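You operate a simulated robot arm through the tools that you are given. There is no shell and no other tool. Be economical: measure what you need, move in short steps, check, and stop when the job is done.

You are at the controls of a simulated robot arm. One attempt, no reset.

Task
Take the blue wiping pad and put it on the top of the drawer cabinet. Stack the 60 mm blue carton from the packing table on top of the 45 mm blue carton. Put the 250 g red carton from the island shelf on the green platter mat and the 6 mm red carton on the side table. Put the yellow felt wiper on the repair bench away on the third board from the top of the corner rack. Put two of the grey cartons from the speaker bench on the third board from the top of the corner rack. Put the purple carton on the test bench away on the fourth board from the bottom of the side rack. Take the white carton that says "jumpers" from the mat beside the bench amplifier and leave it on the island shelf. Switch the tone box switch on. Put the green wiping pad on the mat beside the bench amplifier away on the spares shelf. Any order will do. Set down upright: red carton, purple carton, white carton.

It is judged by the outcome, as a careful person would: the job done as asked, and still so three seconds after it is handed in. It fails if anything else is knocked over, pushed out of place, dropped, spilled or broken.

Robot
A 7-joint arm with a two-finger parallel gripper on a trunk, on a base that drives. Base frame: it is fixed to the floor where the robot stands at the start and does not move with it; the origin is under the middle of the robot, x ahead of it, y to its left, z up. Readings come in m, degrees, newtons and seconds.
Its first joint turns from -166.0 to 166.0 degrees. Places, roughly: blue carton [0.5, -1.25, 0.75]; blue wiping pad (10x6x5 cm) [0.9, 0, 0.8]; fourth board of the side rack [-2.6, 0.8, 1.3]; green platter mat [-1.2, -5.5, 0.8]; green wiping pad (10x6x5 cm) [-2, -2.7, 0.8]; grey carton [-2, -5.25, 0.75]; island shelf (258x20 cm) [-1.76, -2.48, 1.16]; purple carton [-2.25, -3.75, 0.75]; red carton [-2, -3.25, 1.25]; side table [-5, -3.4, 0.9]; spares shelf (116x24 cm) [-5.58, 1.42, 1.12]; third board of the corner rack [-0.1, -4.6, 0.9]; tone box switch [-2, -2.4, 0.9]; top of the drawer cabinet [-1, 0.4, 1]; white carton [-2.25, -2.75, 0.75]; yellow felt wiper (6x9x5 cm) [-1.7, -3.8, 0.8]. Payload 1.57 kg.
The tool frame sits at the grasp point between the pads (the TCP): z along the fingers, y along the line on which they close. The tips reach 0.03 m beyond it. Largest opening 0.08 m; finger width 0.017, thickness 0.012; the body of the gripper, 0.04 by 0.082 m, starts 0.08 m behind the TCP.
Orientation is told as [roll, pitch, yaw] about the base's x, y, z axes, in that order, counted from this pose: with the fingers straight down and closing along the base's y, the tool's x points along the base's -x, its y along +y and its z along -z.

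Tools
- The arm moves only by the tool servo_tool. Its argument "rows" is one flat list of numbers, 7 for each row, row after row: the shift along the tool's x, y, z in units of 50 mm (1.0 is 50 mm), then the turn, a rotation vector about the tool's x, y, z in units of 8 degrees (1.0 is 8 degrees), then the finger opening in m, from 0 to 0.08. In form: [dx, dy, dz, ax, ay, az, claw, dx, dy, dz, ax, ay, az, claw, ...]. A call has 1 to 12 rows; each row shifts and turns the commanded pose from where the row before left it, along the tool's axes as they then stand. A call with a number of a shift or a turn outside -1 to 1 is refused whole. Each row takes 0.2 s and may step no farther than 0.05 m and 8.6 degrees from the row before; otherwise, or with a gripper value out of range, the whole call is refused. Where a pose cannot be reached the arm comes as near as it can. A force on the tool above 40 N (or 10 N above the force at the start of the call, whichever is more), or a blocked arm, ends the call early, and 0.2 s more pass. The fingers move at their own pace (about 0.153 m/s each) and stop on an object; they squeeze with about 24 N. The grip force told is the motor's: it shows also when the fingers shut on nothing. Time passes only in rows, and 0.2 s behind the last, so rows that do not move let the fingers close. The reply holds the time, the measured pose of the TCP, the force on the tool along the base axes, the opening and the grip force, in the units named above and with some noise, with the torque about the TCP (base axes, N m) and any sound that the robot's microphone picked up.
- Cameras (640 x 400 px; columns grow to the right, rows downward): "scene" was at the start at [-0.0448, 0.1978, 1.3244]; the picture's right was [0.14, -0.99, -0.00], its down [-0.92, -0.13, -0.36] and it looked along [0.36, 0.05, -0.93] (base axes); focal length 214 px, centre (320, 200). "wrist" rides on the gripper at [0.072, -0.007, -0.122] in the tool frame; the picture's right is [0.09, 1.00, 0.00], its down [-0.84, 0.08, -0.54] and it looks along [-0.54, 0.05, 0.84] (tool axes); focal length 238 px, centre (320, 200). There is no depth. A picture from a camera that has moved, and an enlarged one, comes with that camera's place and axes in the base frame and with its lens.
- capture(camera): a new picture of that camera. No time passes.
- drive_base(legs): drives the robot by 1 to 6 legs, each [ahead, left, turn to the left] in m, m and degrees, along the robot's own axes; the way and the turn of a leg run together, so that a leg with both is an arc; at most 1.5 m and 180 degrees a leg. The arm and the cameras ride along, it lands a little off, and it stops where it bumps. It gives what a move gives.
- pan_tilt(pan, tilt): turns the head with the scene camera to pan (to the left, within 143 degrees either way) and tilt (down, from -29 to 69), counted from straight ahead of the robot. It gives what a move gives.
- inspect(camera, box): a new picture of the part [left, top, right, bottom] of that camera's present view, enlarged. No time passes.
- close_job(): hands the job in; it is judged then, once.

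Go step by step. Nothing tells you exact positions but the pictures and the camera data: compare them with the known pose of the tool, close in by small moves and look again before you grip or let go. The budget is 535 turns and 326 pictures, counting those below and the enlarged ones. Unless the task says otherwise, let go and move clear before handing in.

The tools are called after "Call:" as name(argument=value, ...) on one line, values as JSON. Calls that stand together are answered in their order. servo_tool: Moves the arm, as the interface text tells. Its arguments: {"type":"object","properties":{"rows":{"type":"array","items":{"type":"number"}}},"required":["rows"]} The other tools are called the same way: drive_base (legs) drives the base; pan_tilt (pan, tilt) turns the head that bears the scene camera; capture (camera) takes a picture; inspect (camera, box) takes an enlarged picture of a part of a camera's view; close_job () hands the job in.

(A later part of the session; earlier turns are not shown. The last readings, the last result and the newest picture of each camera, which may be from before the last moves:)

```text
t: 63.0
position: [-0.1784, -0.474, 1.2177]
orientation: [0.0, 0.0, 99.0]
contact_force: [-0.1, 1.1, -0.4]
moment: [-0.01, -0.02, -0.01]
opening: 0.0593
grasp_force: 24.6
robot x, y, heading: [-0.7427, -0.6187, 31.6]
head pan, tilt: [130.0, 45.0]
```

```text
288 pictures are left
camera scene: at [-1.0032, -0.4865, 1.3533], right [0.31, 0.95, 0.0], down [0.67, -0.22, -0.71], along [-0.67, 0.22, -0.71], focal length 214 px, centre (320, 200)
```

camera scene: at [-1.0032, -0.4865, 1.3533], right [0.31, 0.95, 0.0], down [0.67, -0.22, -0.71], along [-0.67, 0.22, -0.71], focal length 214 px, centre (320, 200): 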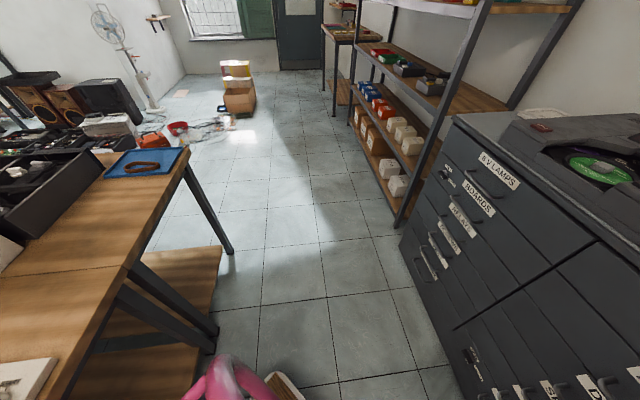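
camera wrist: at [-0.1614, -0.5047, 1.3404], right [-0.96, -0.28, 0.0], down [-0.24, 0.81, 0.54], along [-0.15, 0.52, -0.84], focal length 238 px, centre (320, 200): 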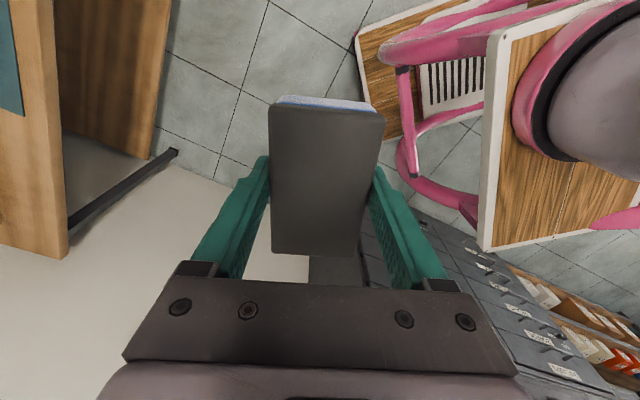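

The robot's rear meets the island; I shift into the aisle toward +x, then turn there.

Call:
drive_base(legs=[[0.31, -0.19, 0], [-0.03, -0.15, 0], [0, 0, 58.4]])

Call:
pan_tilt(pan=20, tilt=30)

Call:
capture(camera="scene")

```text
t: 69.0
position: [-0.1679, -0.1975, 1.2171]
orientation: [0.1, 0.1, 159.3]
contact_force: [0.1, 0.0, 0.1]
moment: [-0.02, -0.01, -0.01]
opening: 0.0594
grasp_force: 24.0
robot x, y, heading: [-0.3175, -0.7574, 92.2]
head pan, tilt: [130.0, 45.0]
```

```text
t: 70.9
position: [-0.168, -0.1981, 1.2171]
orientation: [0.1, 0.0, 159.3]
contact_force: [-0.2, 0.4, -1.3]
moment: [-0.01, -0.07, 0.01]
opening: 0.0596
grasp_force: 23.8
robot x, y, heading: [-0.3203, -0.757, 92.1]
head pan, tilt: [20.0, 30.0]
```

```text
287 pictures are left
camera scene: at [-0.5382, -0.782, 1.3759], right [0.93, 0.38, 0.0], down [0.19, -0.46, -0.87], along [-0.33, 0.8, -0.5], focal length 214 px, centre (320, 200)
```

scene: 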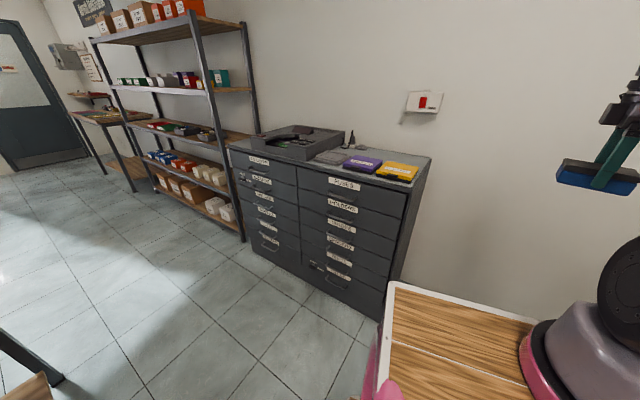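

Cabinet free strip centre is about (-0.61,0.37,1.0). I edge forward 0.2 m.

Call:
drive_base(legs=[[0.2, 0, -2]])

```text
t: 72.5
position: [-0.1514, -0.0066, 1.2175]
orientation: [0.0, -0.1, 157.2]
contact_force: [0.0, -0.1, 0.1]
moment: [-0.04, 0.02, -0.03]
opening: 0.0595
grasp_force: 24.7
robot x, y, heading: [-0.3211, -0.5639, 90.1]
head pan, tilt: [20.0, 30.0]
```

Call:
servo_tool(rows=[-0.3, -0.1, 0, 0, 0, -0.35, 0, -0.6, -0.2, 0, 0, 0, -0.5, 0, -0.75, -0.27, 0, 0, 0, -0.5, 0, -0.75, -0.27, 0, 0, 0, 0, 0, -0.75, -0.27, 0, 0, 0, 0, 0, -0.75, -0.27, 0, 0, 0, 0, 0, -0.75, -0.27, 0, 0, 0, 0, 0, -0.75, -0.27, 0, 0, 0, 0, 0, -0.6, -0.2, 0, 0, 0, 0, 0])

Call:
capture(camera="scene")

Call:
capture(camera="wrist")

```text
t: 74.5
position: [-0.4151, 0.1668, 1.2176]
orientation: [0.1, 0.0, 168.0]
contact_force: [-0.2, -1.1, -0.1]
moment: [0.04, 0.04, 0.02]
opening: 0.0595
grasp_force: 24.2
robot x, y, heading: [-0.3242, -0.5634, 90.0]
head pan, tilt: [20.0, 30.0]
```

```text
286 pictures are left
camera scene: at [-0.5422, -0.5776, 1.3759], right [0.94, 0.34, 0.0], down [0.17, -0.47, -0.87], along [-0.3, 0.81, -0.5], focal length 214 px, centre (320, 200)
```

scene: 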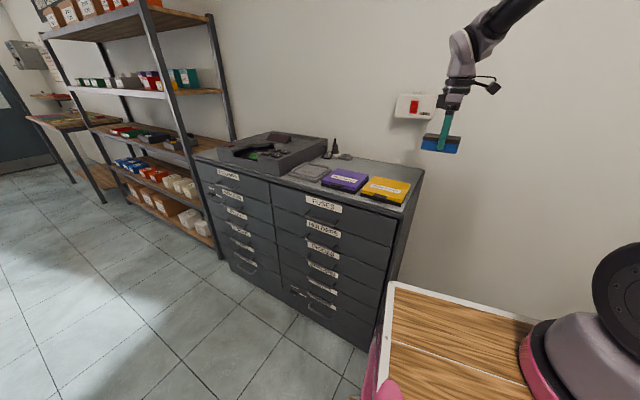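

```text
285 pictures are left
camera wrist: at [-0.3438, 0.1577, 1.3391], right [-0.12, -0.99, 0.0], down [-0.83, 0.1, 0.54], along [-0.54, 0.06, -0.84], focal length 238 px, centre (320, 200)
```

wrist: 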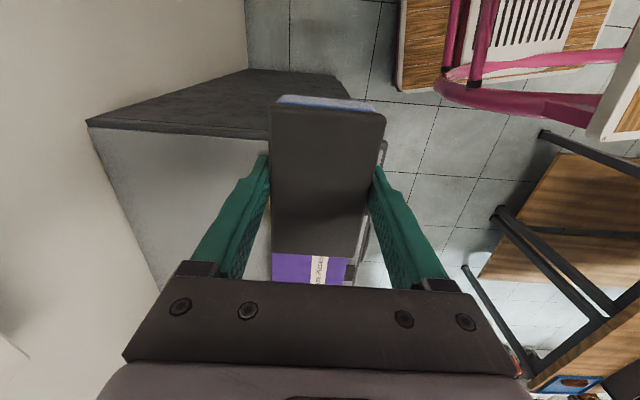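

Call:
servo_tool(rows=[-0.4, -0.2, 0, 0, 0, 0, 0, -0.75, -0.4, 0, 0, 0, 0, 0, -0.75, -0.4, 0, 0, 0, 0, 0, -0.75, -0.4, 0, 0, 0, 0, 0, -0.75, -0.4, 0, 0, 0, 0, 0, -0.75, -0.4, 0, 0, 0, 0, 0, -0.75, -0.4, 0, 0, 0, 0, 0, -0.5, -0.3, 0, 0, 0, 0, 0, -0.25, -0.15, 0, 0, 0, 0, 0, 0, 0, 0, 0, 0, 0, 0])

Call:
capture(camera="wrist")

Call:
inspect(camera="scene", box=[260, 60, 460, 220])

```text
t: 76.7
position: [-0.6298, 0.3313, 1.2119]
orientation: [0.1, 0.0, 168.0]
contact_force: [-0.7, 0.1, -1.0]
moment: [0.01, 0.03, -0.01]
opening: 0.0595
grasp_force: 24.1
out of reach, approached as far as the arm can: row 7, 8, 9
robot x, y, heading: [-0.3235, -0.563, 89.9]
head pan, tilt: [20.0, 30.0]
```

```text
284 pictures are left
camera wrist: at [-0.5573, 0.3221, 1.3347], right [-0.12, -0.99, 0.0], down [-0.83, 0.1, 0.54], along [-0.54, 0.06, -0.84], focal length 238 px, centre (320, 200)
```

wrist: 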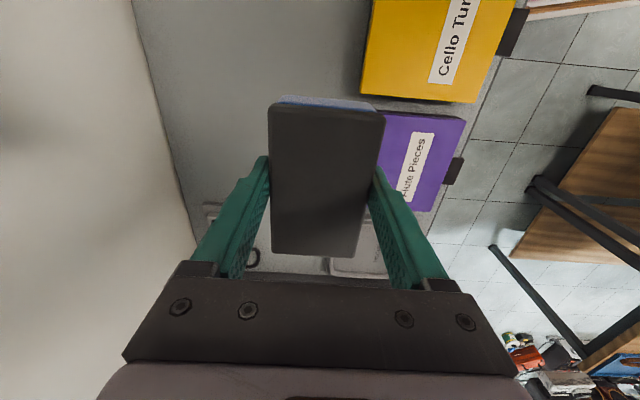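

```text
2.50 times, centred on (360, 140) of scene
camera zoom: at [-0.5426, -0.5774, 1.3759], right [0.94, 0.34, 0.0], down [0.17, -0.47, -0.87], along [-0.3, 0.81, -0.5], focal length 536 px, centre (220, 350)
```

zoom: 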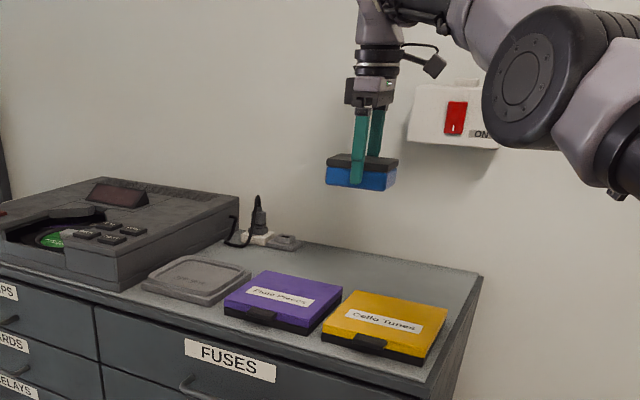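

Arm is near its reach limit; I nudge the base 5 cm forward.

Call:
drive_base(legs=[[0.05, 0, 0]])

Call:
capture(camera="wrist")

```text
t: 77.6
position: [-0.6291, 0.3802, 1.2127]
orientation: [0.0, 0.1, 168.0]
contact_force: [0.3, -0.8, -1.1]
moment: [-0.01, -0.01, 0.01]
opening: 0.0591
grasp_force: 23.7
robot x, y, heading: [-0.3231, -0.5129, 90.2]
head pan, tilt: [20.0, 30.0]
```

```text
282 pictures are left
camera wrist: at [-0.5565, 0.3722, 1.3347], right [-0.12, -0.99, 0.0], down [-0.83, 0.1, 0.54], along [-0.54, 0.06, -0.84], focal length 238 px, centre (320, 200)
```

wrist: 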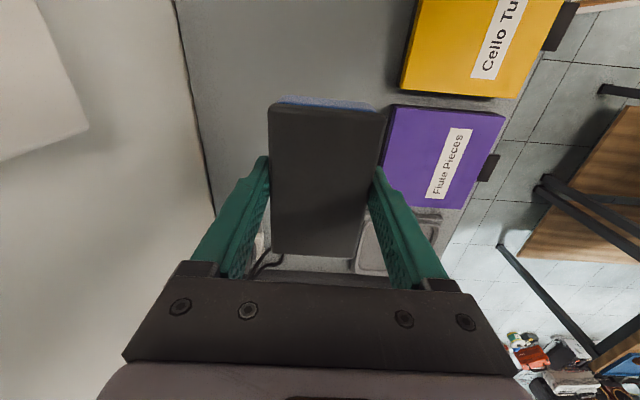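

Landing spot is clear. I lower the pad.

Call:
servo_tool(rows=[0, 0, 0.4, 0, 0, 0, 0, 0, 0, 0.6, 0, 0, 0, 0, 0, 0, 0.6, 0, 0, 0, 0, 0, 0, 0.6, 0, 0, 0, 0, 0, 0, 0.6, 0, 0, 0, 0, 0, 0, 0.2, 0, 0, 0, 0, 0, 0, 0, 0, 0, 0, 0])

Call:
inspect(camera="scene", box=[240, 80, 440, 220])

Call:
capture(camera="wrist")

```text
t: 79.2
position: [-0.6284, 0.3815, 1.0611]
orientation: [0.1, 0.0, 168.0]
contact_force: [0.2, 0.2, -0.7]
moment: [-0.02, -0.02, 0.03]
opening: 0.0594
grasp_force: 24.3
robot x, y, heading: [-0.3203, -0.5144, 89.7]
head pan, tilt: [20.0, 30.0]
```

```text
2.86 times, centred on (340, 150) of scene
camera zoom: at [-0.5425, -0.5274, 1.3759], right [0.94, 0.34, 0.0], down [0.17, -0.47, -0.87], along [-0.3, 0.81, -0.5], focal length 613 px, centre (263, 343)
```

zoom: 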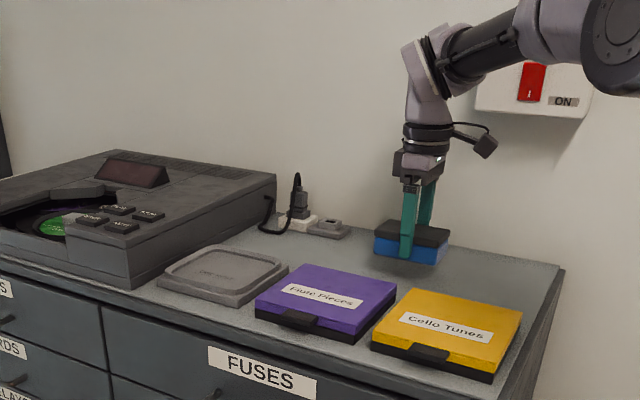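

```text
280 pictures are left
camera wrist: at [-0.5569, 0.3725, 1.1829], right [-0.12, -0.99, 0.0], down [-0.83, 0.1, 0.54], along [-0.54, 0.06, -0.84], focal length 238 px, centre (320, 200)
```

wrist: 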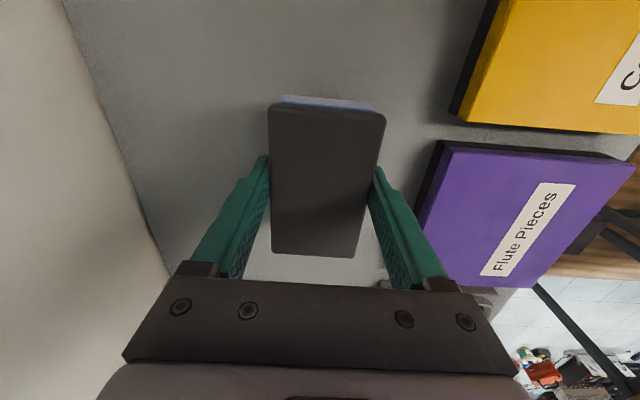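

Call:
servo_tool(rows=[0, 0, 0.1, 0, 0, 0, 0, 0, 0, 0.1, 0, 0, 0, 0, 0, 0, 0.1, 0, 0, 0, 0, 0, 0, 0, 0, 0, 0, 0])

Call:
inspect(camera="scene", box=[300, 110, 400, 180])

```text
t: 80.2
position: [-0.6283, 0.3802, 1.046]
orientation: [0.1, 0.0, 168.0]
contact_force: [0.7, 0.9, -1.4]
moment: [-0.04, 0.01, 0.02]
opening: 0.0592
grasp_force: 24.6
robot x, y, heading: [-0.3225, -0.5139, 90.0]
head pan, tilt: [20.0, 30.0]
```

```text
5.71 times, centred on (350, 145) of scene
camera zoom: at [-0.5426, -0.5274, 1.3759], right [0.94, 0.34, 0.0], down [0.17, -0.47, -0.87], along [-0.3, 0.81, -0.5], focal length 1226 px, centre (149, 514)
```

zoom: 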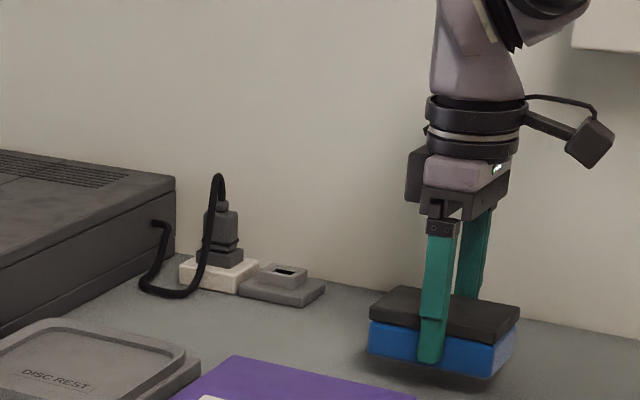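

Call:
servo_tool(rows=[0, 0, 0.1, 0, 0, 0, 0, 0, 0, 0.1, 0, 0, 0, 0, 0, 0, 0, 0, 0, 0, 0])

Call:
inspect(camera="scene", box=[300, 110, 400, 180])

```text
t: 81.0
position: [-0.628, 0.3802, 1.0372]
orientation: [0.1, 0.0, 168.0]
contact_force: [0.6, -1.5, -0.3]
moment: [0.01, -0.03, -0.01]
opening: 0.0594
grasp_force: 24.0
robot x, y, heading: [-0.3244, -0.511, 89.8]
head pan, tilt: [20.0, 30.0]
```

```text
5.71 times, centred on (350, 145) of scene
camera zoom: at [-0.5426, -0.5274, 1.3759], right [0.94, 0.34, 0.0], down [0.17, -0.47, -0.87], along [-0.3, 0.81, -0.5], focal length 1226 px, centre (149, 514)
```

zoom: 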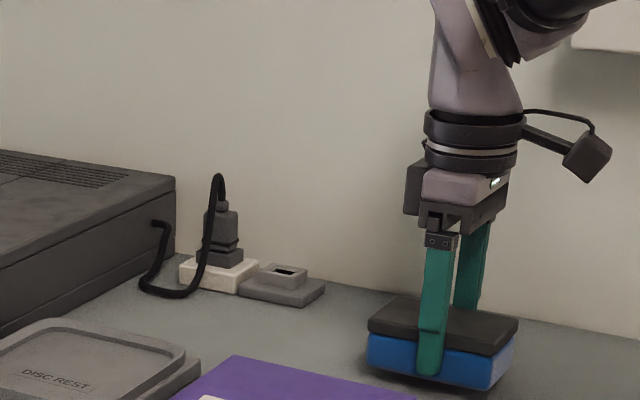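

Call:
servo_tool(rows=[0, 0, 0.1, 0, 0, 0, 0, 0, 0, 0, 0, 0, 0, 0])

Call:
servo_tool(rows=[0, 0, 0.1, 0, 0, 0, 0, 0, 0, 0, 0, 0, 0, 0])

Call:
inspect(camera="scene", box=[300, 110, 400, 180])

```text
t: 81.6
position: [-0.6286, 0.381, 1.0333]
orientation: [0.1, 0.0, 167.9]
contact_force: [-0.7, 1.0, -0.8]
moment: [0.0, 0.0, -0.02]
opening: 0.0595
grasp_force: 24.1
robot x, y, heading: [-0.3222, -0.5115, 89.9]
head pan, tilt: [20.0, 30.0]
```

```text
t: 82.2
position: [-0.6282, 0.3805, 1.0278]
orientation: [0.1, 0.0, 168.0]
contact_force: [0.0, 0.0, -0.7]
moment: [-0.03, -0.02, 0.01]
opening: 0.0595
grasp_force: 23.8
robot x, y, heading: [-0.3237, -0.5132, 90.0]
head pan, tilt: [20.0, 30.0]
```

```text
5.71 times, centred on (350, 145) of scene
camera zoom: at [-0.5426, -0.5274, 1.3759], right [0.94, 0.34, 0.0], down [0.17, -0.47, -0.87], along [-0.3, 0.81, -0.5], focal length 1226 px, centre (149, 514)
```

zoom: 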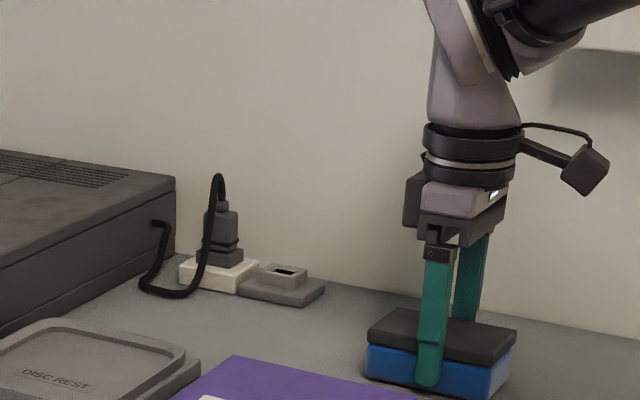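

Call:
servo_tool(rows=[0, 0, 0.1, 0, 0, 0, 0, 0, 0, 0, 0, 0, 0, 0])

Call:
servo_tool(rows=[0, 0, 0.08, 0, 0, 0, 0, 0, 0, 0, 0, 0, 0, 0])

Call:
inspect(camera="scene", box=[300, 110, 400, 180])

```text
t: 82.8
position: [-0.6283, 0.3811, 1.0255]
orientation: [-0.1, -0.2, 168.0]
contact_force: [-0.6, 1.7, 22.9]
moment: [-0.2, -0.06, -0.06]
opening: 0.0594
grasp_force: 23.8
robot x, y, heading: [-0.322, -0.5103, 90.2]
head pan, tilt: [20.0, 30.0]
```

```text
t: 83.3
position: [-0.6284, 0.3815, 1.024]
orientation: [-0.2, -0.5, 167.9]
contact_force: [0.4, -2.2, 10.3]
moment: [-0.05, -0.33, -0.04]
opening: 0.0596
grasp_force: 24.2
robot x, y, heading: [-0.3211, -0.5117, 90.1]
head pan, tilt: [20.0, 30.0]
stopped in row 2: the force on the tool passed its limit at 42 N (the readings are from after the stop); the commanded pose is now the measured one
```

```text
5.71 times, centred on (350, 145) of scene
camera zoom: at [-0.5424, -0.5279, 1.3759], right [0.94, 0.34, 0.0], down [0.17, -0.47, -0.87], along [-0.3, 0.81, -0.5], focal length 1226 px, centre (149, 514)
```

zoom: 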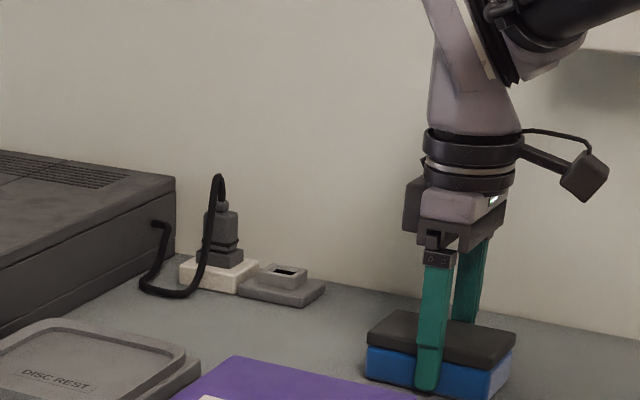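

Contact made. Release and rise.

Call:
servo_tool(rows=[0, 0, 0, 0, 0, 0, 0.07, 0, 0, 0, 0, 0, 0, 0.08, 0, 0, 0, 0, 0, 0, 0.08, 0, 0, -0.4, 0, 0, 0, 0.08, 0, 0, -0.8, 0, 0, 0, 0.08, 0, 0, -0.8, 0, 0, 0, 0.08, 0, 0, -0.8, 0, 0, 0, 0.08, 0, 0, -0.8, 0, 0, 0, 0.08])

Call:
inspect(camera="scene", box=[240, 80, 440, 220])

```text
t: 85.1
position: [-0.627, 0.3826, 1.2019]
orientation: [-0.1, -0.3, 167.9]
contact_force: [-0.1, 0.6, 0.0]
moment: [-0.03, -0.01, 0.0]
opening: 0.0801
grasp_force: 0.0
robot x, y, heading: [-0.3174, -0.5107, 90.3]
head pan, tilt: [20.0, 30.0]
```

```text
2.86 times, centred on (340, 150) of scene
camera zoom: at [-0.5425, -0.5273, 1.3759], right [0.94, 0.34, 0.0], down [0.17, -0.47, -0.87], along [-0.3, 0.81, -0.5], focal length 613 px, centre (263, 343)
```

zoom: 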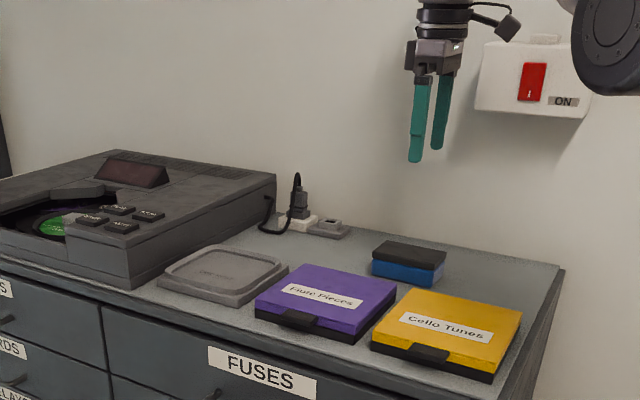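

Pad is on the cabinet. I retract the arm, then back away and turn to the packing table (whose edge runs about 10° rotated).

Call:
servo_tool(rows=[0.79, 0.51, 0, 0, 0, 0, 0.08, 0.79, 0.51, 0, 0, 0, 0, 0.08, 0.79, 0.51, 0, 0, 0, 0, 0.08, 0.79, 0.51, 0, 0, 0, 0, 0.08, 0.79, 0.51, 0, 0, 0, 0, 0.08, 0.79, 0.51, 0, 0, 0, 0, 0.08, 0.79, 0.51, 0, 0, 0, 0, 0.08, 0.79, 0.51, 0, 0, 0, 0, 0.08, 0.79, 0.51, 0, 0, 0, 0, 0.08, 0.79, 0.51, 0, 0, 0, 0, 0.08, 0.79, 0.51, 0, 0, 0, 0, 0.08])

Call:
drive_base(legs=[[-0.25, 0, 0], [0, 0, -100]])

Call:
pan_tilt(pan=-5, tilt=40)

Call:
capture(camera="scene")

Call:
capture(camera="wrist")

```text
t: 87.5
position: [-0.2619, 0.0164, 1.196]
orientation: [-0.1, -0.3, 167.9]
contact_force: [-0.1, 0.9, 0.2]
moment: [-0.04, -0.03, 0.02]
opening: 0.0801
grasp_force: 0.0
robot x, y, heading: [-0.3217, -0.5102, 90.0]
head pan, tilt: [20.0, 30.0]
```

```text
t: 93.5
position: [0.1859, -0.9202, 1.197]
orientation: [-0.2, -0.3, 67.2]
contact_force: [0.2, 0.0, 0.5]
moment: [-0.02, 0.02, -0.04]
opening: 0.0801
grasp_force: 0.0
robot x, y, heading: [-0.3263, -0.7652, -10.7]
head pan, tilt: [20.0, 30.0]
```

```text
t: 94.4
position: [0.1867, -0.9199, 1.1972]
orientation: [0.0, -0.3, 67.1]
contact_force: [-0.3, -0.7, 0.1]
moment: [0.0, -0.03, 0.03]
opening: 0.08
grasp_force: 0.1
robot x, y, heading: [-0.321, -0.7654, -10.6]
head pan, tilt: [-5.0, 40.0]
```

```text
274 pictures are left
camera scene: at [-0.3032, -0.5809, 1.3606], right [-0.27, -0.96, 0.0], down [-0.62, 0.17, -0.77], along [0.74, -0.21, -0.64], focal length 214 px, centre (320, 200)
```

scene: 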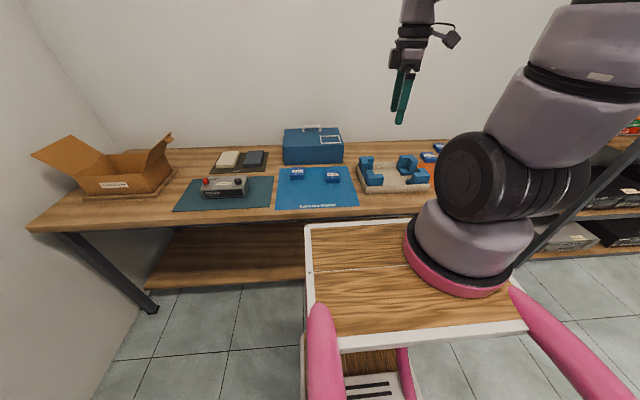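

```text
273 pictures are left
camera wrist: at [0.1634, -0.9904, 1.3191], right [-0.95, 0.3, 0.0], down [0.25, 0.8, 0.55], along [0.17, 0.52, -0.84], focal length 238 px, centre (320, 200)
```

wrist: 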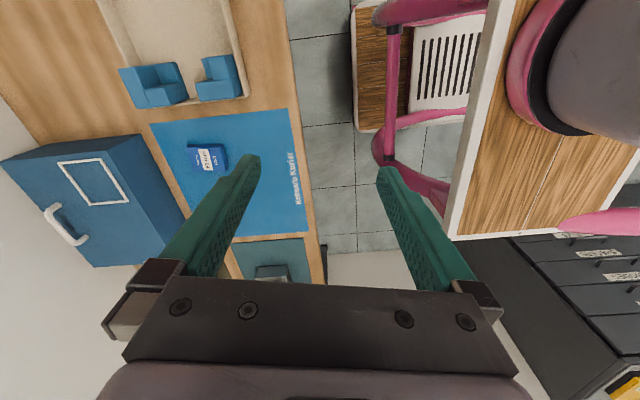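

Call:
inspect(camera="scene", box=[270, 150, 370, 215])

Call:
inspect(camera="scene", box=[350, 130, 450, 200])

```text
6.15 times, centred on (320, 182) of scene
camera zoom: at [-0.3032, -0.5809, 1.3606], right [-0.27, -0.96, 0.0], down [-0.62, 0.17, -0.77], along [0.74, -0.21, -0.64], focal length 1320 px, centre (320, 308)
```

zoom: 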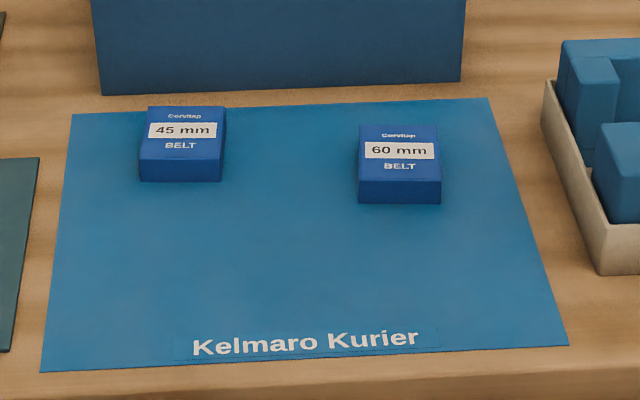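

```text
5.71 times, centred on (400, 165) of scene
camera zoom: at [-0.3032, -0.5809, 1.3606], right [-0.27, -0.96, 0.0], down [-0.62, 0.17, -0.77], along [0.74, -0.21, -0.64], focal length 1226 px, centre (-137, 400)
```

zoom: 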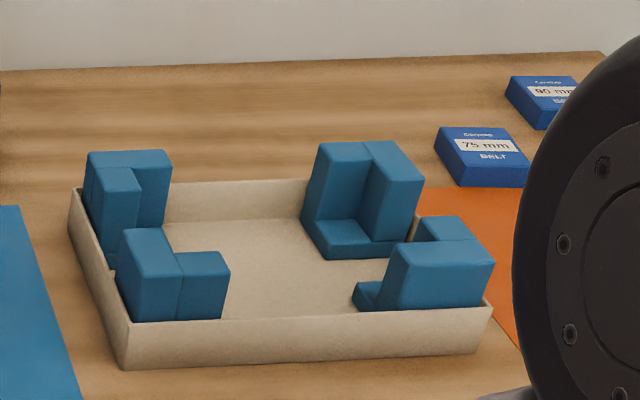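

Both cartons read clearly: 45 mm at about (0.549,-0.714), 60 mm at (0.478,-0.863), turned ~-18°. I turn the gripper and move above the 60 mm one.

Call:
servo_tool(rows=[0, 0, 0, 0, 0, 1, 0.08, 0, 0, 0, 0, 0, 1, 0.08, 0, 0, 0, 0, 0, 1, 0.08, 0, 0, 0, 0, 0, 1, 0.08, 0, 0, 0, 0, 0, 1, 0.08, 0, 0, 0, 0, 0, 1, 0.08, 0, 0, 0, 0, 0, 1, 0.08, 0, 0, 0, 0, 0, 1, 0.08, 0, 0, 0, 0, 0, 1, 0.08, 0, 0, 0, 0, 0, 1, 0.08, 0, 0, 0, 0, 0, 0.6, 0.08])

Call:
servo_tool(rows=[-0.743, 0.409, 0, 0, 0, 0, 0.08, -0.743, 0.409, 0, 0, 0, 0, 0.08, -0.743, 0.409, 0, 0, 0, 0, 0.08, -0.743, 0.409, 0, 0, 0, 0, 0.08, -0.743, 0.409, 0, 0, 0, 0, 0.08, -0.743, 0.409, 0, 0, 0, 0, 0.08, -0.743, 0.409, 0, 0, 0, 0, 0.08, 0, 0, 1, 0, 0, 0, 0.08, 0, 0, 1, 0, 0, 0, 0.08, 0, 0, 1, 0, 0, 0, 0.08, 0, 0, 0, 0, 0, 0, 0.08])

Call:
capture(camera="wrist")

```text
t: 96.8
position: [0.1864, -0.9219, 1.1968]
orientation: [0.3, -0.3, -17.7]
contact_force: [-0.4, -0.1, 0.1]
moment: [-0.01, 0.0, 0.0]
opening: 0.0799
grasp_force: 0.0
robot x, y, heading: [-0.3198, -0.7634, -11.0]
head pan, tilt: [-5.0, 40.0]
```

```text
t: 99.2
position: [0.4766, -0.8661, 1.0466]
orientation: [0.4, -0.1, -17.6]
contact_force: [-0.9, 0.7, 1.5]
moment: [0.02, -0.01, -0.01]
opening: 0.08
grasp_force: 0.1
robot x, y, heading: [-0.3212, -0.7636, -10.5]
head pan, tilt: [-5.0, 40.0]
```

```text
270 pictures are left
camera wrist: at [0.4043, -0.8521, 1.1689], right [0.21, 0.98, 0.0], down [0.82, -0.18, 0.55], along [0.53, -0.11, -0.84], focal length 238 px, centre (320, 200)
```

wrist: 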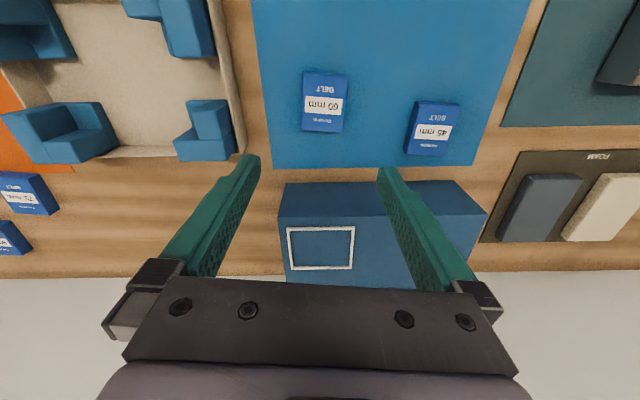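

Call:
servo_tool(rows=[0.2, 0.08, 0.9, 0, 0, 0, 0.08, 0, 0, 1, 0, 0, 0, 0.08, 0, 0, 1, 0, 0, 0, 0.08, 0, 0, 0, 0, 0, 0, 0.08])

Call:
capture(camera="wrist")

```text
t: 100.2
position: [0.4687, -0.8563, 0.9049]
orientation: [0.2, -0.2, -17.5]
contact_force: [-0.1, 0.2, 0.3]
moment: [-0.05, -0.02, -0.01]
opening: 0.0799
grasp_force: 0.1
robot x, y, heading: [-0.3215, -0.7609, -10.4]
head pan, tilt: [-5.0, 40.0]
```

```text
269 pictures are left
camera wrist: at [0.3977, -0.8417, 1.0268], right [0.21, 0.98, 0.0], down [0.82, -0.18, 0.55], along [0.53, -0.11, -0.84], focal length 238 px, centre (320, 200)
```

wrist: 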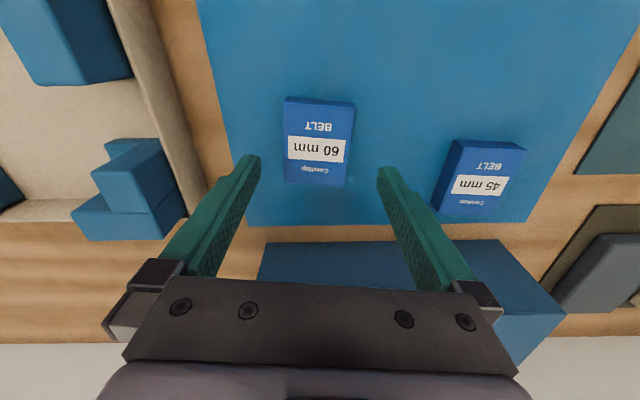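

Aligned above the 60 mm carton. Descend and grip.

Call:
servo_tool(rows=[0, 0, 0.7, 0, 0, 0, 0.08, 0, 0, 0.5, 0, 0, 0, 0.08, 0, 0, 0.2, 0, 0, 0, 0.08, 0, 0, 0, 0, 0, 0, 0.08])

Call:
capture(camera="wrist")

```text
t: 101.2
position: [0.4712, -0.8561, 0.8338]
orientation: [0.3, -0.2, -17.7]
contact_force: [-0.2, 0.4, 0.7]
moment: [0.02, -0.02, 0.0]
opening: 0.0799
grasp_force: 0.0
robot x, y, heading: [-0.3212, -0.7632, -10.8]
head pan, tilt: [-5.0, 40.0]
```

```text
268 pictures are left
camera wrist: at [0.399, -0.8413, 0.9559], right [0.21, 0.98, 0.0], down [0.82, -0.18, 0.54], along [0.53, -0.11, -0.84], focal length 238 px, centre (320, 200)
```

wrist: 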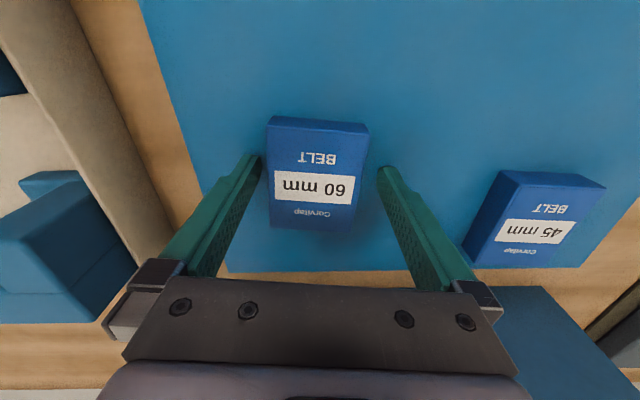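

Call:
servo_tool(rows=[0, 0, 0, 0, 0, 0, 0, 0, 0, 0, 0, 0, 0, 0, 0, 0, 0, 0, 0, 0, 0, 0, 0, -0.05, 0, 0, 0, 0, 0, 0, -0.1, 0, 0, 0, 0, 0, 0, -0.2, 0, 0, 0, 0, 0, 0, -0.3, 0, 0, 0, 0, 0, 0, -0.3, 0, 0, 0, 0, 0, 0, 0, 0, 0, 0, 0])

Call:
capture(camera="wrist")

```text
t: 103.2
position: [0.4711, -0.8553, 0.8805]
orientation: [0.4, -0.2, -17.6]
contact_force: [0.0, -0.4, 0.2]
moment: [-0.02, -0.01, -0.02]
opening: 0.059
grasp_force: 24.3
robot x, y, heading: [-0.3232, -0.764, -10.5]
head pan, tilt: [-5.0, 40.0]
```

```text
267 pictures are left
camera wrist: at [0.3993, -0.8409, 1.0024], right [0.21, 0.98, 0.0], down [0.82, -0.18, 0.54], along [0.53, -0.11, -0.84], focal length 238 px, centre (320, 200)
```

wrist: 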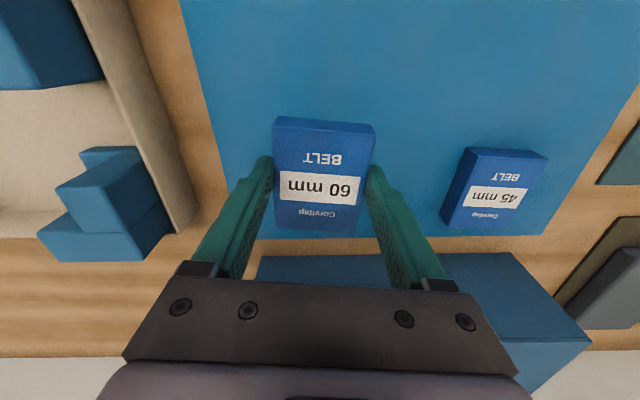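

Call:
inspect(camera="wrist", box=[250, 100, 570, 260])

```text
2.00 times, centred on (410, 180) of wrist
camera zoom: at [0.3993, -0.8409, 1.0024], right [0.21, 0.98, 0.0], down [0.82, -0.18, 0.54], along [0.53, -0.11, -0.84], focal length 477 px, centre (140, 240)
```

zoom: 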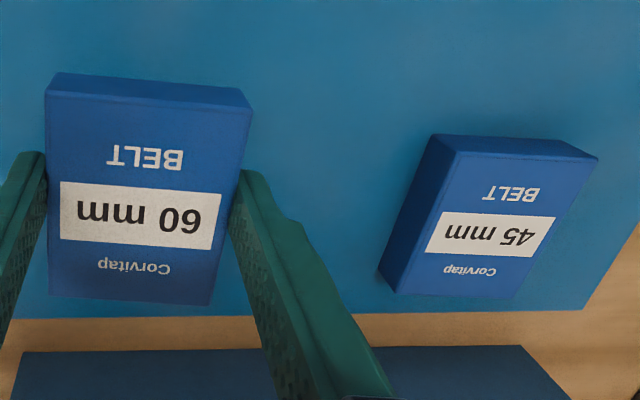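

Relative offset between cartons measured: (+0.067,+0.143). I raise a bit and move over the 45 mm carton.

Call:
servo_tool(rows=[0, 0, -0.4, 0, 0, -0.15, 0, -0.04, 0.3, 0, 0, 0, 0, 0, -0.075, 0.57, 0, 0, 0, 0, 0, -0.075, 0.57, 0, 0, 0, 0, 0, -0.075, 0.57, 0, 0, 0, 0, 0, -0.075, 0.57, 0, 0, 0, 0, 0, -0.07, 0.56, 0, 0, 0, 0, 0, 0, 0, 0, 0, 0, 0, 0])

Call:
capture(camera="wrist")

Call:
inspect(camera="scene", box=[250, 140, 370, 215])

```text
t: 105.0
position: [0.5346, -0.7119, 0.9002]
orientation: [0.4, -0.3, -16.4]
contact_force: [0.4, 0.3, -0.1]
moment: [0.01, -0.05, -0.01]
opening: 0.059
grasp_force: 24.2
robot x, y, heading: [-0.3213, -0.7634, -10.7]
head pan, tilt: [-5.0, 40.0]
```

```text
265 pictures are left
camera wrist: at [0.4629, -0.6983, 1.0217], right [0.19, 0.98, 0.0], down [0.82, -0.16, 0.54], along [0.54, -0.1, -0.84], focal length 238 px, centre (320, 200)
```

wrist: 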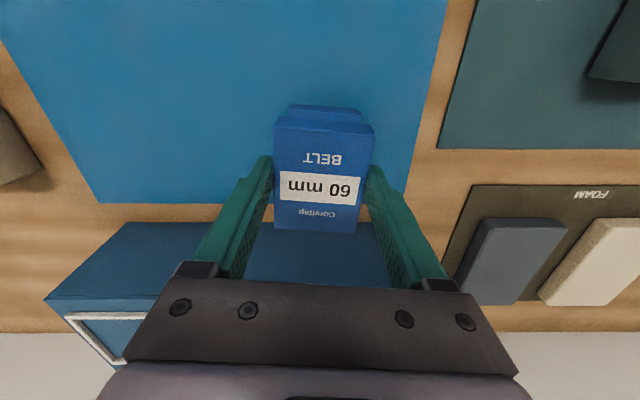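

```text
5.33 times, centred on (310, 178) of scene
camera zoom: at [-0.3032, -0.5809, 1.3605], right [-0.27, -0.96, 0.0], down [-0.62, 0.17, -0.77], along [0.74, -0.21, -0.64], focal length 1144 px, centre (373, 320)
```

zoom: 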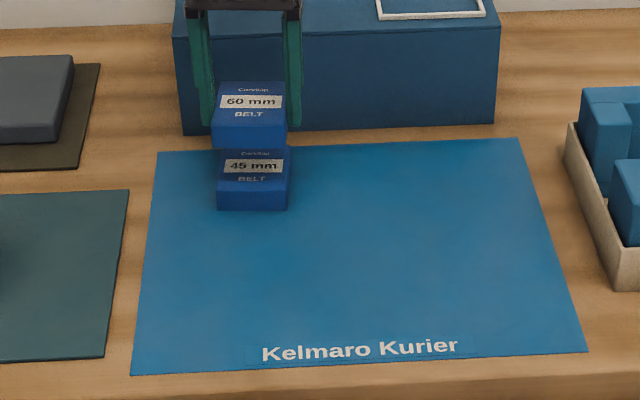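

Call:
servo_tool(rows=[-0.07, 0, 0.3, 0, 0, 0, 0, 0, 0, 0.3, 0, 0, 0, 0, 0, 0, 0.1, 0, 0, 0, 0, 0, 0, 0, 0, 0, 0, 0])

Call:
inspect(camera="scene", box=[270, 150, 330, 190])

Call:
capture(camera="wrist")

```text
t: 106.0
position: [0.5373, -0.7094, 0.865]
orientation: [0.3, -0.2, -16.4]
contact_force: [0.5, -0.2, 0.1]
moment: [-0.06, 0.0, 0.0]
opening: 0.0587
grasp_force: 23.9
robot x, y, heading: [-0.3204, -0.7612, -11.0]
head pan, tilt: [-5.0, 40.0]
```

```text
10.00 times, centred on (300, 170) of scene
camera zoom: at [-0.3031, -0.5809, 1.3605], right [-0.27, -0.96, 0.0], down [-0.62, 0.17, -0.77], along [0.74, -0.21, -0.64], focal length 2145 px, centre (520, 500)
```

zoom: 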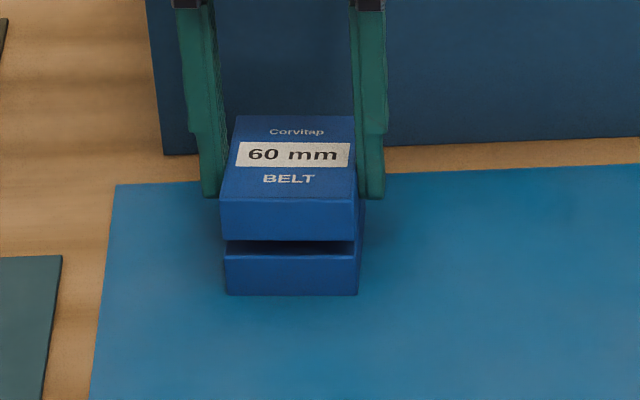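

```text
262 pictures are left
camera wrist: at [0.4659, -0.6975, 0.9874], right [0.19, 0.98, 0.0], down [0.82, -0.16, 0.54], along [0.54, -0.1, -0.84], focal length 238 px, centre (320, 200)
```

wrist: 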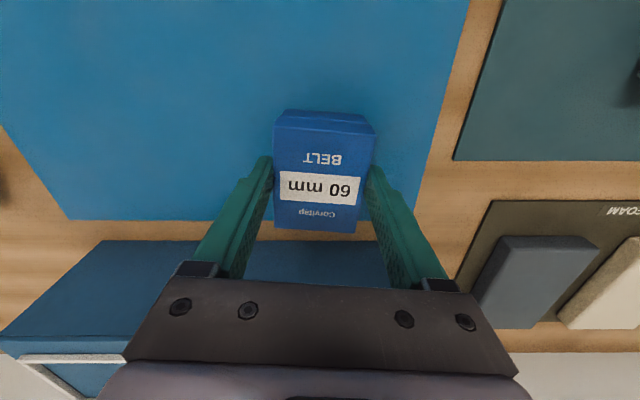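

Call:
servo_tool(rows=[0, -0.04, 0.1, 0, 0, 0, 0, 0, 0, 0, 0, 0, 0, 0])

Call:
servo_tool(rows=[0, 0, 0.06, 0, 0, 0, 0, 0, 0, 0, 0, 0, 0, 0])

Call:
inspect(camera="scene", box=[270, 150, 330, 190])

```text
t: 106.6
position: [0.5369, -0.712, 0.8604]
orientation: [0.3, -0.3, -16.4]
contact_force: [-0.8, -0.1, 0.4]
moment: [-0.04, -0.02, -0.01]
opening: 0.0584
grasp_force: 24.0
robot x, y, heading: [-0.3185, -0.762, -10.8]
head pan, tilt: [-5.0, 40.0]
```

```text
t: 107.2
position: [0.538, -0.7129, 0.8576]
orientation: [0.3, -0.2, -16.4]
contact_force: [-0.1, -0.3, -1.2]
moment: [0.03, 0.02, -0.02]
opening: 0.059
grasp_force: 23.9
robot x, y, heading: [-0.3193, -0.7624, -10.6]
head pan, tilt: [-5.0, 40.0]
```

```text
10.00 times, centred on (300, 170) of scene
camera zoom: at [-0.3031, -0.5809, 1.3605], right [-0.27, -0.96, 0.0], down [-0.62, 0.17, -0.77], along [0.74, -0.21, -0.64], focal length 2145 px, centre (520, 500)
```

zoom: 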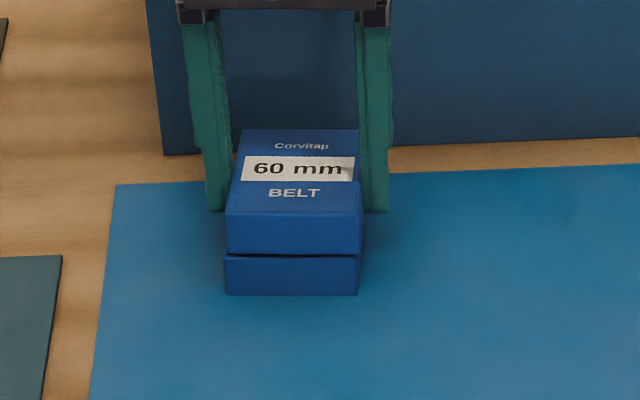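

Almost touching; a couple of millimetres more, then release.

Call:
servo_tool(rows=[0, 0, 0.05, 0, 0, 0, 0, 0, 0, 0, 0, 0, 0, 0])

Call:
servo_tool(rows=[0, 0, 0.03, 0, 0, 0, 0, 0, 0, 0, 0, 0, 0, 0])

Call:
inspect(camera="scene", box=[270, 150, 330, 190])

```text
t: 107.8
position: [0.5385, -0.7124, 0.8554]
orientation: [0.3, -0.2, -16.4]
contact_force: [-0.3, 0.3, -0.1]
moment: [0.02, 0.02, -0.03]
opening: 0.0588
grasp_force: 24.2
robot x, y, heading: [-0.3222, -0.7629, -10.7]
head pan, tilt: [-5.0, 40.0]
```

```text
t: 108.4
position: [0.5371, -0.7131, 0.8552]
orientation: [0.3, -0.2, -16.3]
contact_force: [-0.2, -0.9, 17.3]
moment: [-0.13, 0.11, -0.01]
opening: 0.0589
grasp_force: 24.1
robot x, y, heading: [-0.3247, -0.7612, -10.8]
head pan, tilt: [-5.0, 40.0]
```

```text
10.00 times, centred on (300, 170) of scene
camera zoom: at [-0.3038, -0.581, 1.3605], right [-0.27, -0.96, 0.0], down [-0.62, 0.17, -0.77], along [0.74, -0.21, -0.64], focal length 2145 px, centre (520, 500)
```

zoom: 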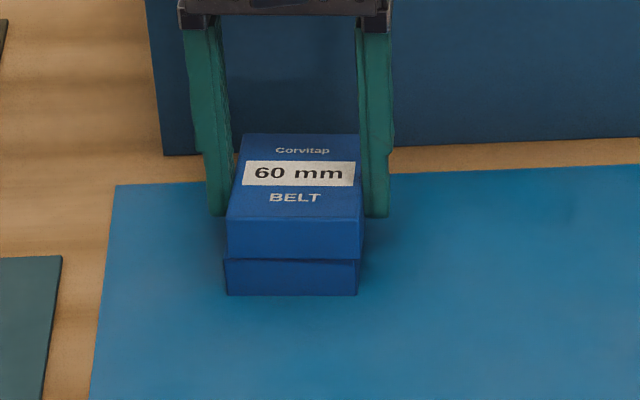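

Call:
servo_tool(rows=[0, 0, -0.02, 0, 0, 0, 0.066, 0, 0, 0, 0, 0, 0, 0.075, 0, 0, 0, 0, 0, 0, 0.08, 0, 0, -0.4, 0, 0, 0, 0.08, 0, 0, -1, 0, 0, 0, 0.08, 0, 0, -1, 0, 0, 0, 0.08, 0, 0, -1, 0, 0, 0, 0.08, 0, 0, -1, 0, 0, 0, 0.08, 0, 0, -1, 0, 0, 0, 0.08, 0, 0, -1, 0, 0, 0, 0.08, 0, 0, -1, 0, 0, 0, 0.08])

Call:
inspect(camera="scene", box=[270, 150, 330, 190])

```text
t: 110.8
position: [0.5359, -0.717, 1.2282]
orientation: [0.2, 0.0, -16.3]
contact_force: [0.3, 0.0, 0.3]
moment: [0.02, 0.05, -0.03]
opening: 0.0797
grasp_force: 0.1
robot x, y, heading: [-0.3185, -0.7616, -10.8]
head pan, tilt: [-5.0, 40.0]
```

```text
10.00 times, centred on (300, 170) of scene
camera zoom: at [-0.3028, -0.5808, 1.3605], right [-0.27, -0.96, 0.0], down [-0.62, 0.17, -0.77], along [0.74, -0.21, -0.64], focal length 2145 px, centre (520, 500)
```

zoom: 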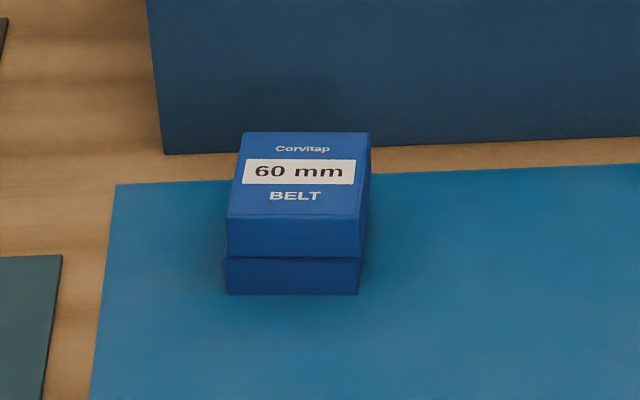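

Stack is good. I retract the arm and look down the aisle toward the island and racks.

Call:
servo_tool(rows=[1, 0, 0, 0, 0, 0, 0.08, 1, 0, 0, 0, 0, 0, 0.08, 1, 0, 0, 0, 0, 0, 0.08, 1, 0, 0, 0, 0, 0, 0.08, 1, 0, 0, 0, 0, 0, 0.08, 1, 0, 0, 0, 0, 0, 0.08, 0.5, 0, 0, 0, 0, 0, 0.08])

Call:
pan_tilt(pan=-90, tilt=25)

Call:
capture(camera="scene")

Call:
pan_tilt(pan=-130, tilt=20)

Call:
capture(camera="scene")

```text
t: 112.4
position: [0.2242, -0.6225, 1.222]
orientation: [0.3, -0.2, -16.4]
contact_force: [0.5, -0.3, 0.0]
moment: [0.02, 0.04, -0.03]
opening: 0.0799
grasp_force: 0.1
robot x, y, heading: [-0.322, -0.7615, -10.8]
head pan, tilt: [-5.0, 40.0]
```

```text
t: 114.0
position: [0.2241, -0.6211, 1.2229]
orientation: [0.3, -0.3, -16.3]
contact_force: [0.4, -0.6, 0.3]
moment: [-0.02, 0.01, -0.02]
opening: 0.0797
grasp_force: 0.0
robot x, y, heading: [-0.3218, -0.7622, -10.5]
head pan, tilt: [-90.0, 25.0]
```

```text
258 pictures are left
camera scene: at [-0.4021, -0.6483, 1.3838], right [-0.98, 0.19, 0.0], down [0.08, 0.42, -0.91], along [-0.17, -0.89, -0.42], focal length 214 px, centre (320, 200)
```

scene: 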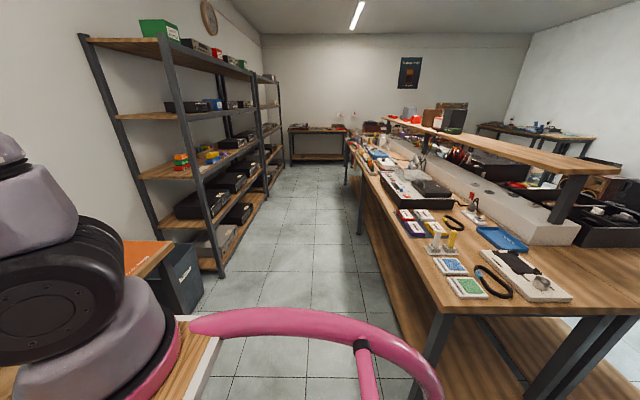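

```text
t: 115.1
position: [0.2249, -0.6213, 1.2227]
orientation: [0.4, -0.3, -16.4]
contact_force: [-0.7, 0.2, 0.0]
moment: [-0.01, 0.02, 0.0]
opening: 0.08
grasp_force: 0.1
robot x, y, heading: [-0.3255, -0.7621, -10.5]
head pan, tilt: [-130.0, 20.0]
```

```text
257 pictures are left
camera scene: at [-0.4571, -0.6168, 1.3919], right [-0.63, 0.77, 0.0], down [0.26, 0.22, -0.94], along [-0.73, -0.6, -0.34], focal length 214 px, centre (320, 200)
```

scene: 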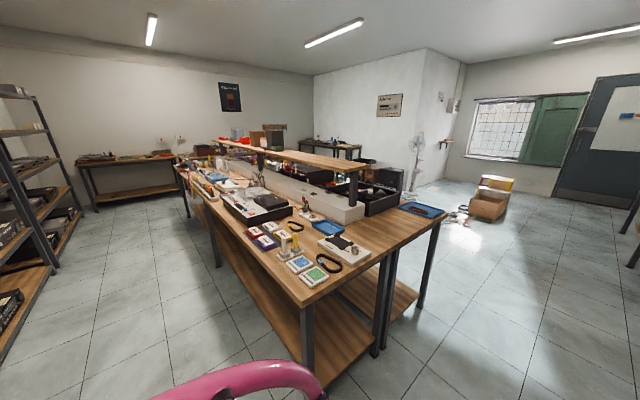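

The aisle is clear. I strafe right along it toward the yellow wiper / corner rack.

Call:
drive_base(legs=[[0, -1.5, 0], [0, -1.3, 0]])

Call:
pan_tilt(pan=-120, tilt=30)

Call:
capture(camera="scene")

Call:
pan_tilt(pan=-50, tilt=20)

Call:
capture(camera="scene")

```text
t: 128.8
position: [-0.3241, -3.4081, 1.2225]
orientation: [0.3, -0.2, -17.7]
contact_force: [0.3, 0.2, -1.0]
moment: [0.0, 0.04, -0.01]
opening: 0.0799
grasp_force: 0.0
robot x, y, heading: [-0.8743, -3.5359, -12.1]
head pan, tilt: [-130.0, 20.0]
```

```text
t: 129.5
position: [-0.3225, -3.4081, 1.2227]
orientation: [0.2, -0.2, -17.8]
contact_force: [-0.5, -1.1, 0.4]
moment: [0.03, 0.0, -0.02]
opening: 0.0799
grasp_force: 0.2
robot x, y, heading: [-0.8717, -3.5355, -11.9]
head pan, tilt: [-120.0, 30.0]
```

```text
256 pictures are left
camera scene: at [-0.9913, -3.3962, 1.3759], right [-0.74, 0.67, 0.0], down [0.34, 0.37, -0.87], along [-0.58, -0.64, -0.5], focal length 214 px, centre (320, 200)
```

scene: 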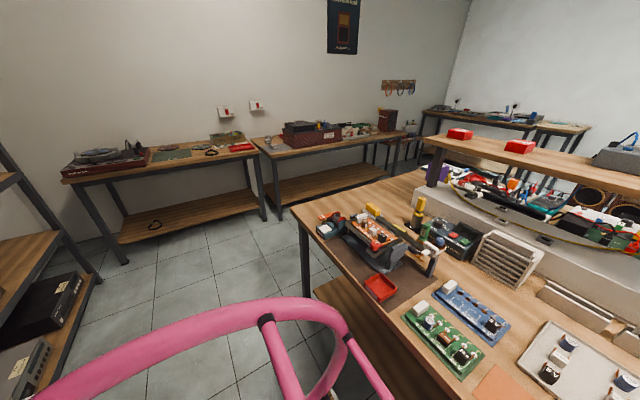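

```text
t: 130.9
position: [-0.3239, -3.4064, 1.223]
orientation: [0.3, -0.2, -17.6]
contact_force: [-0.2, -0.1, 0.4]
moment: [0.0, -0.01, 0.02]
opening: 0.0798
grasp_force: 0.0
robot x, y, heading: [-0.8708, -3.5339, -11.8]
head pan, tilt: [-50.0, 20.0]
```

```text
255 pictures are left
camera scene: at [-0.8871, -3.4115, 1.3919], right [-0.88, -0.47, 0.0], down [-0.16, 0.3, -0.94], along [0.44, -0.83, -0.34], focal length 214 px, centre (320, 200)
```

scene: 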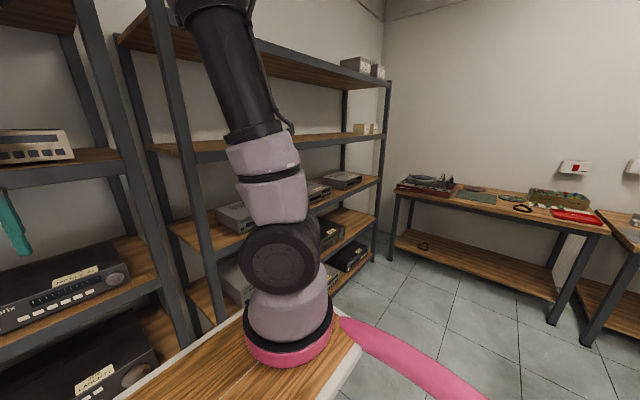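

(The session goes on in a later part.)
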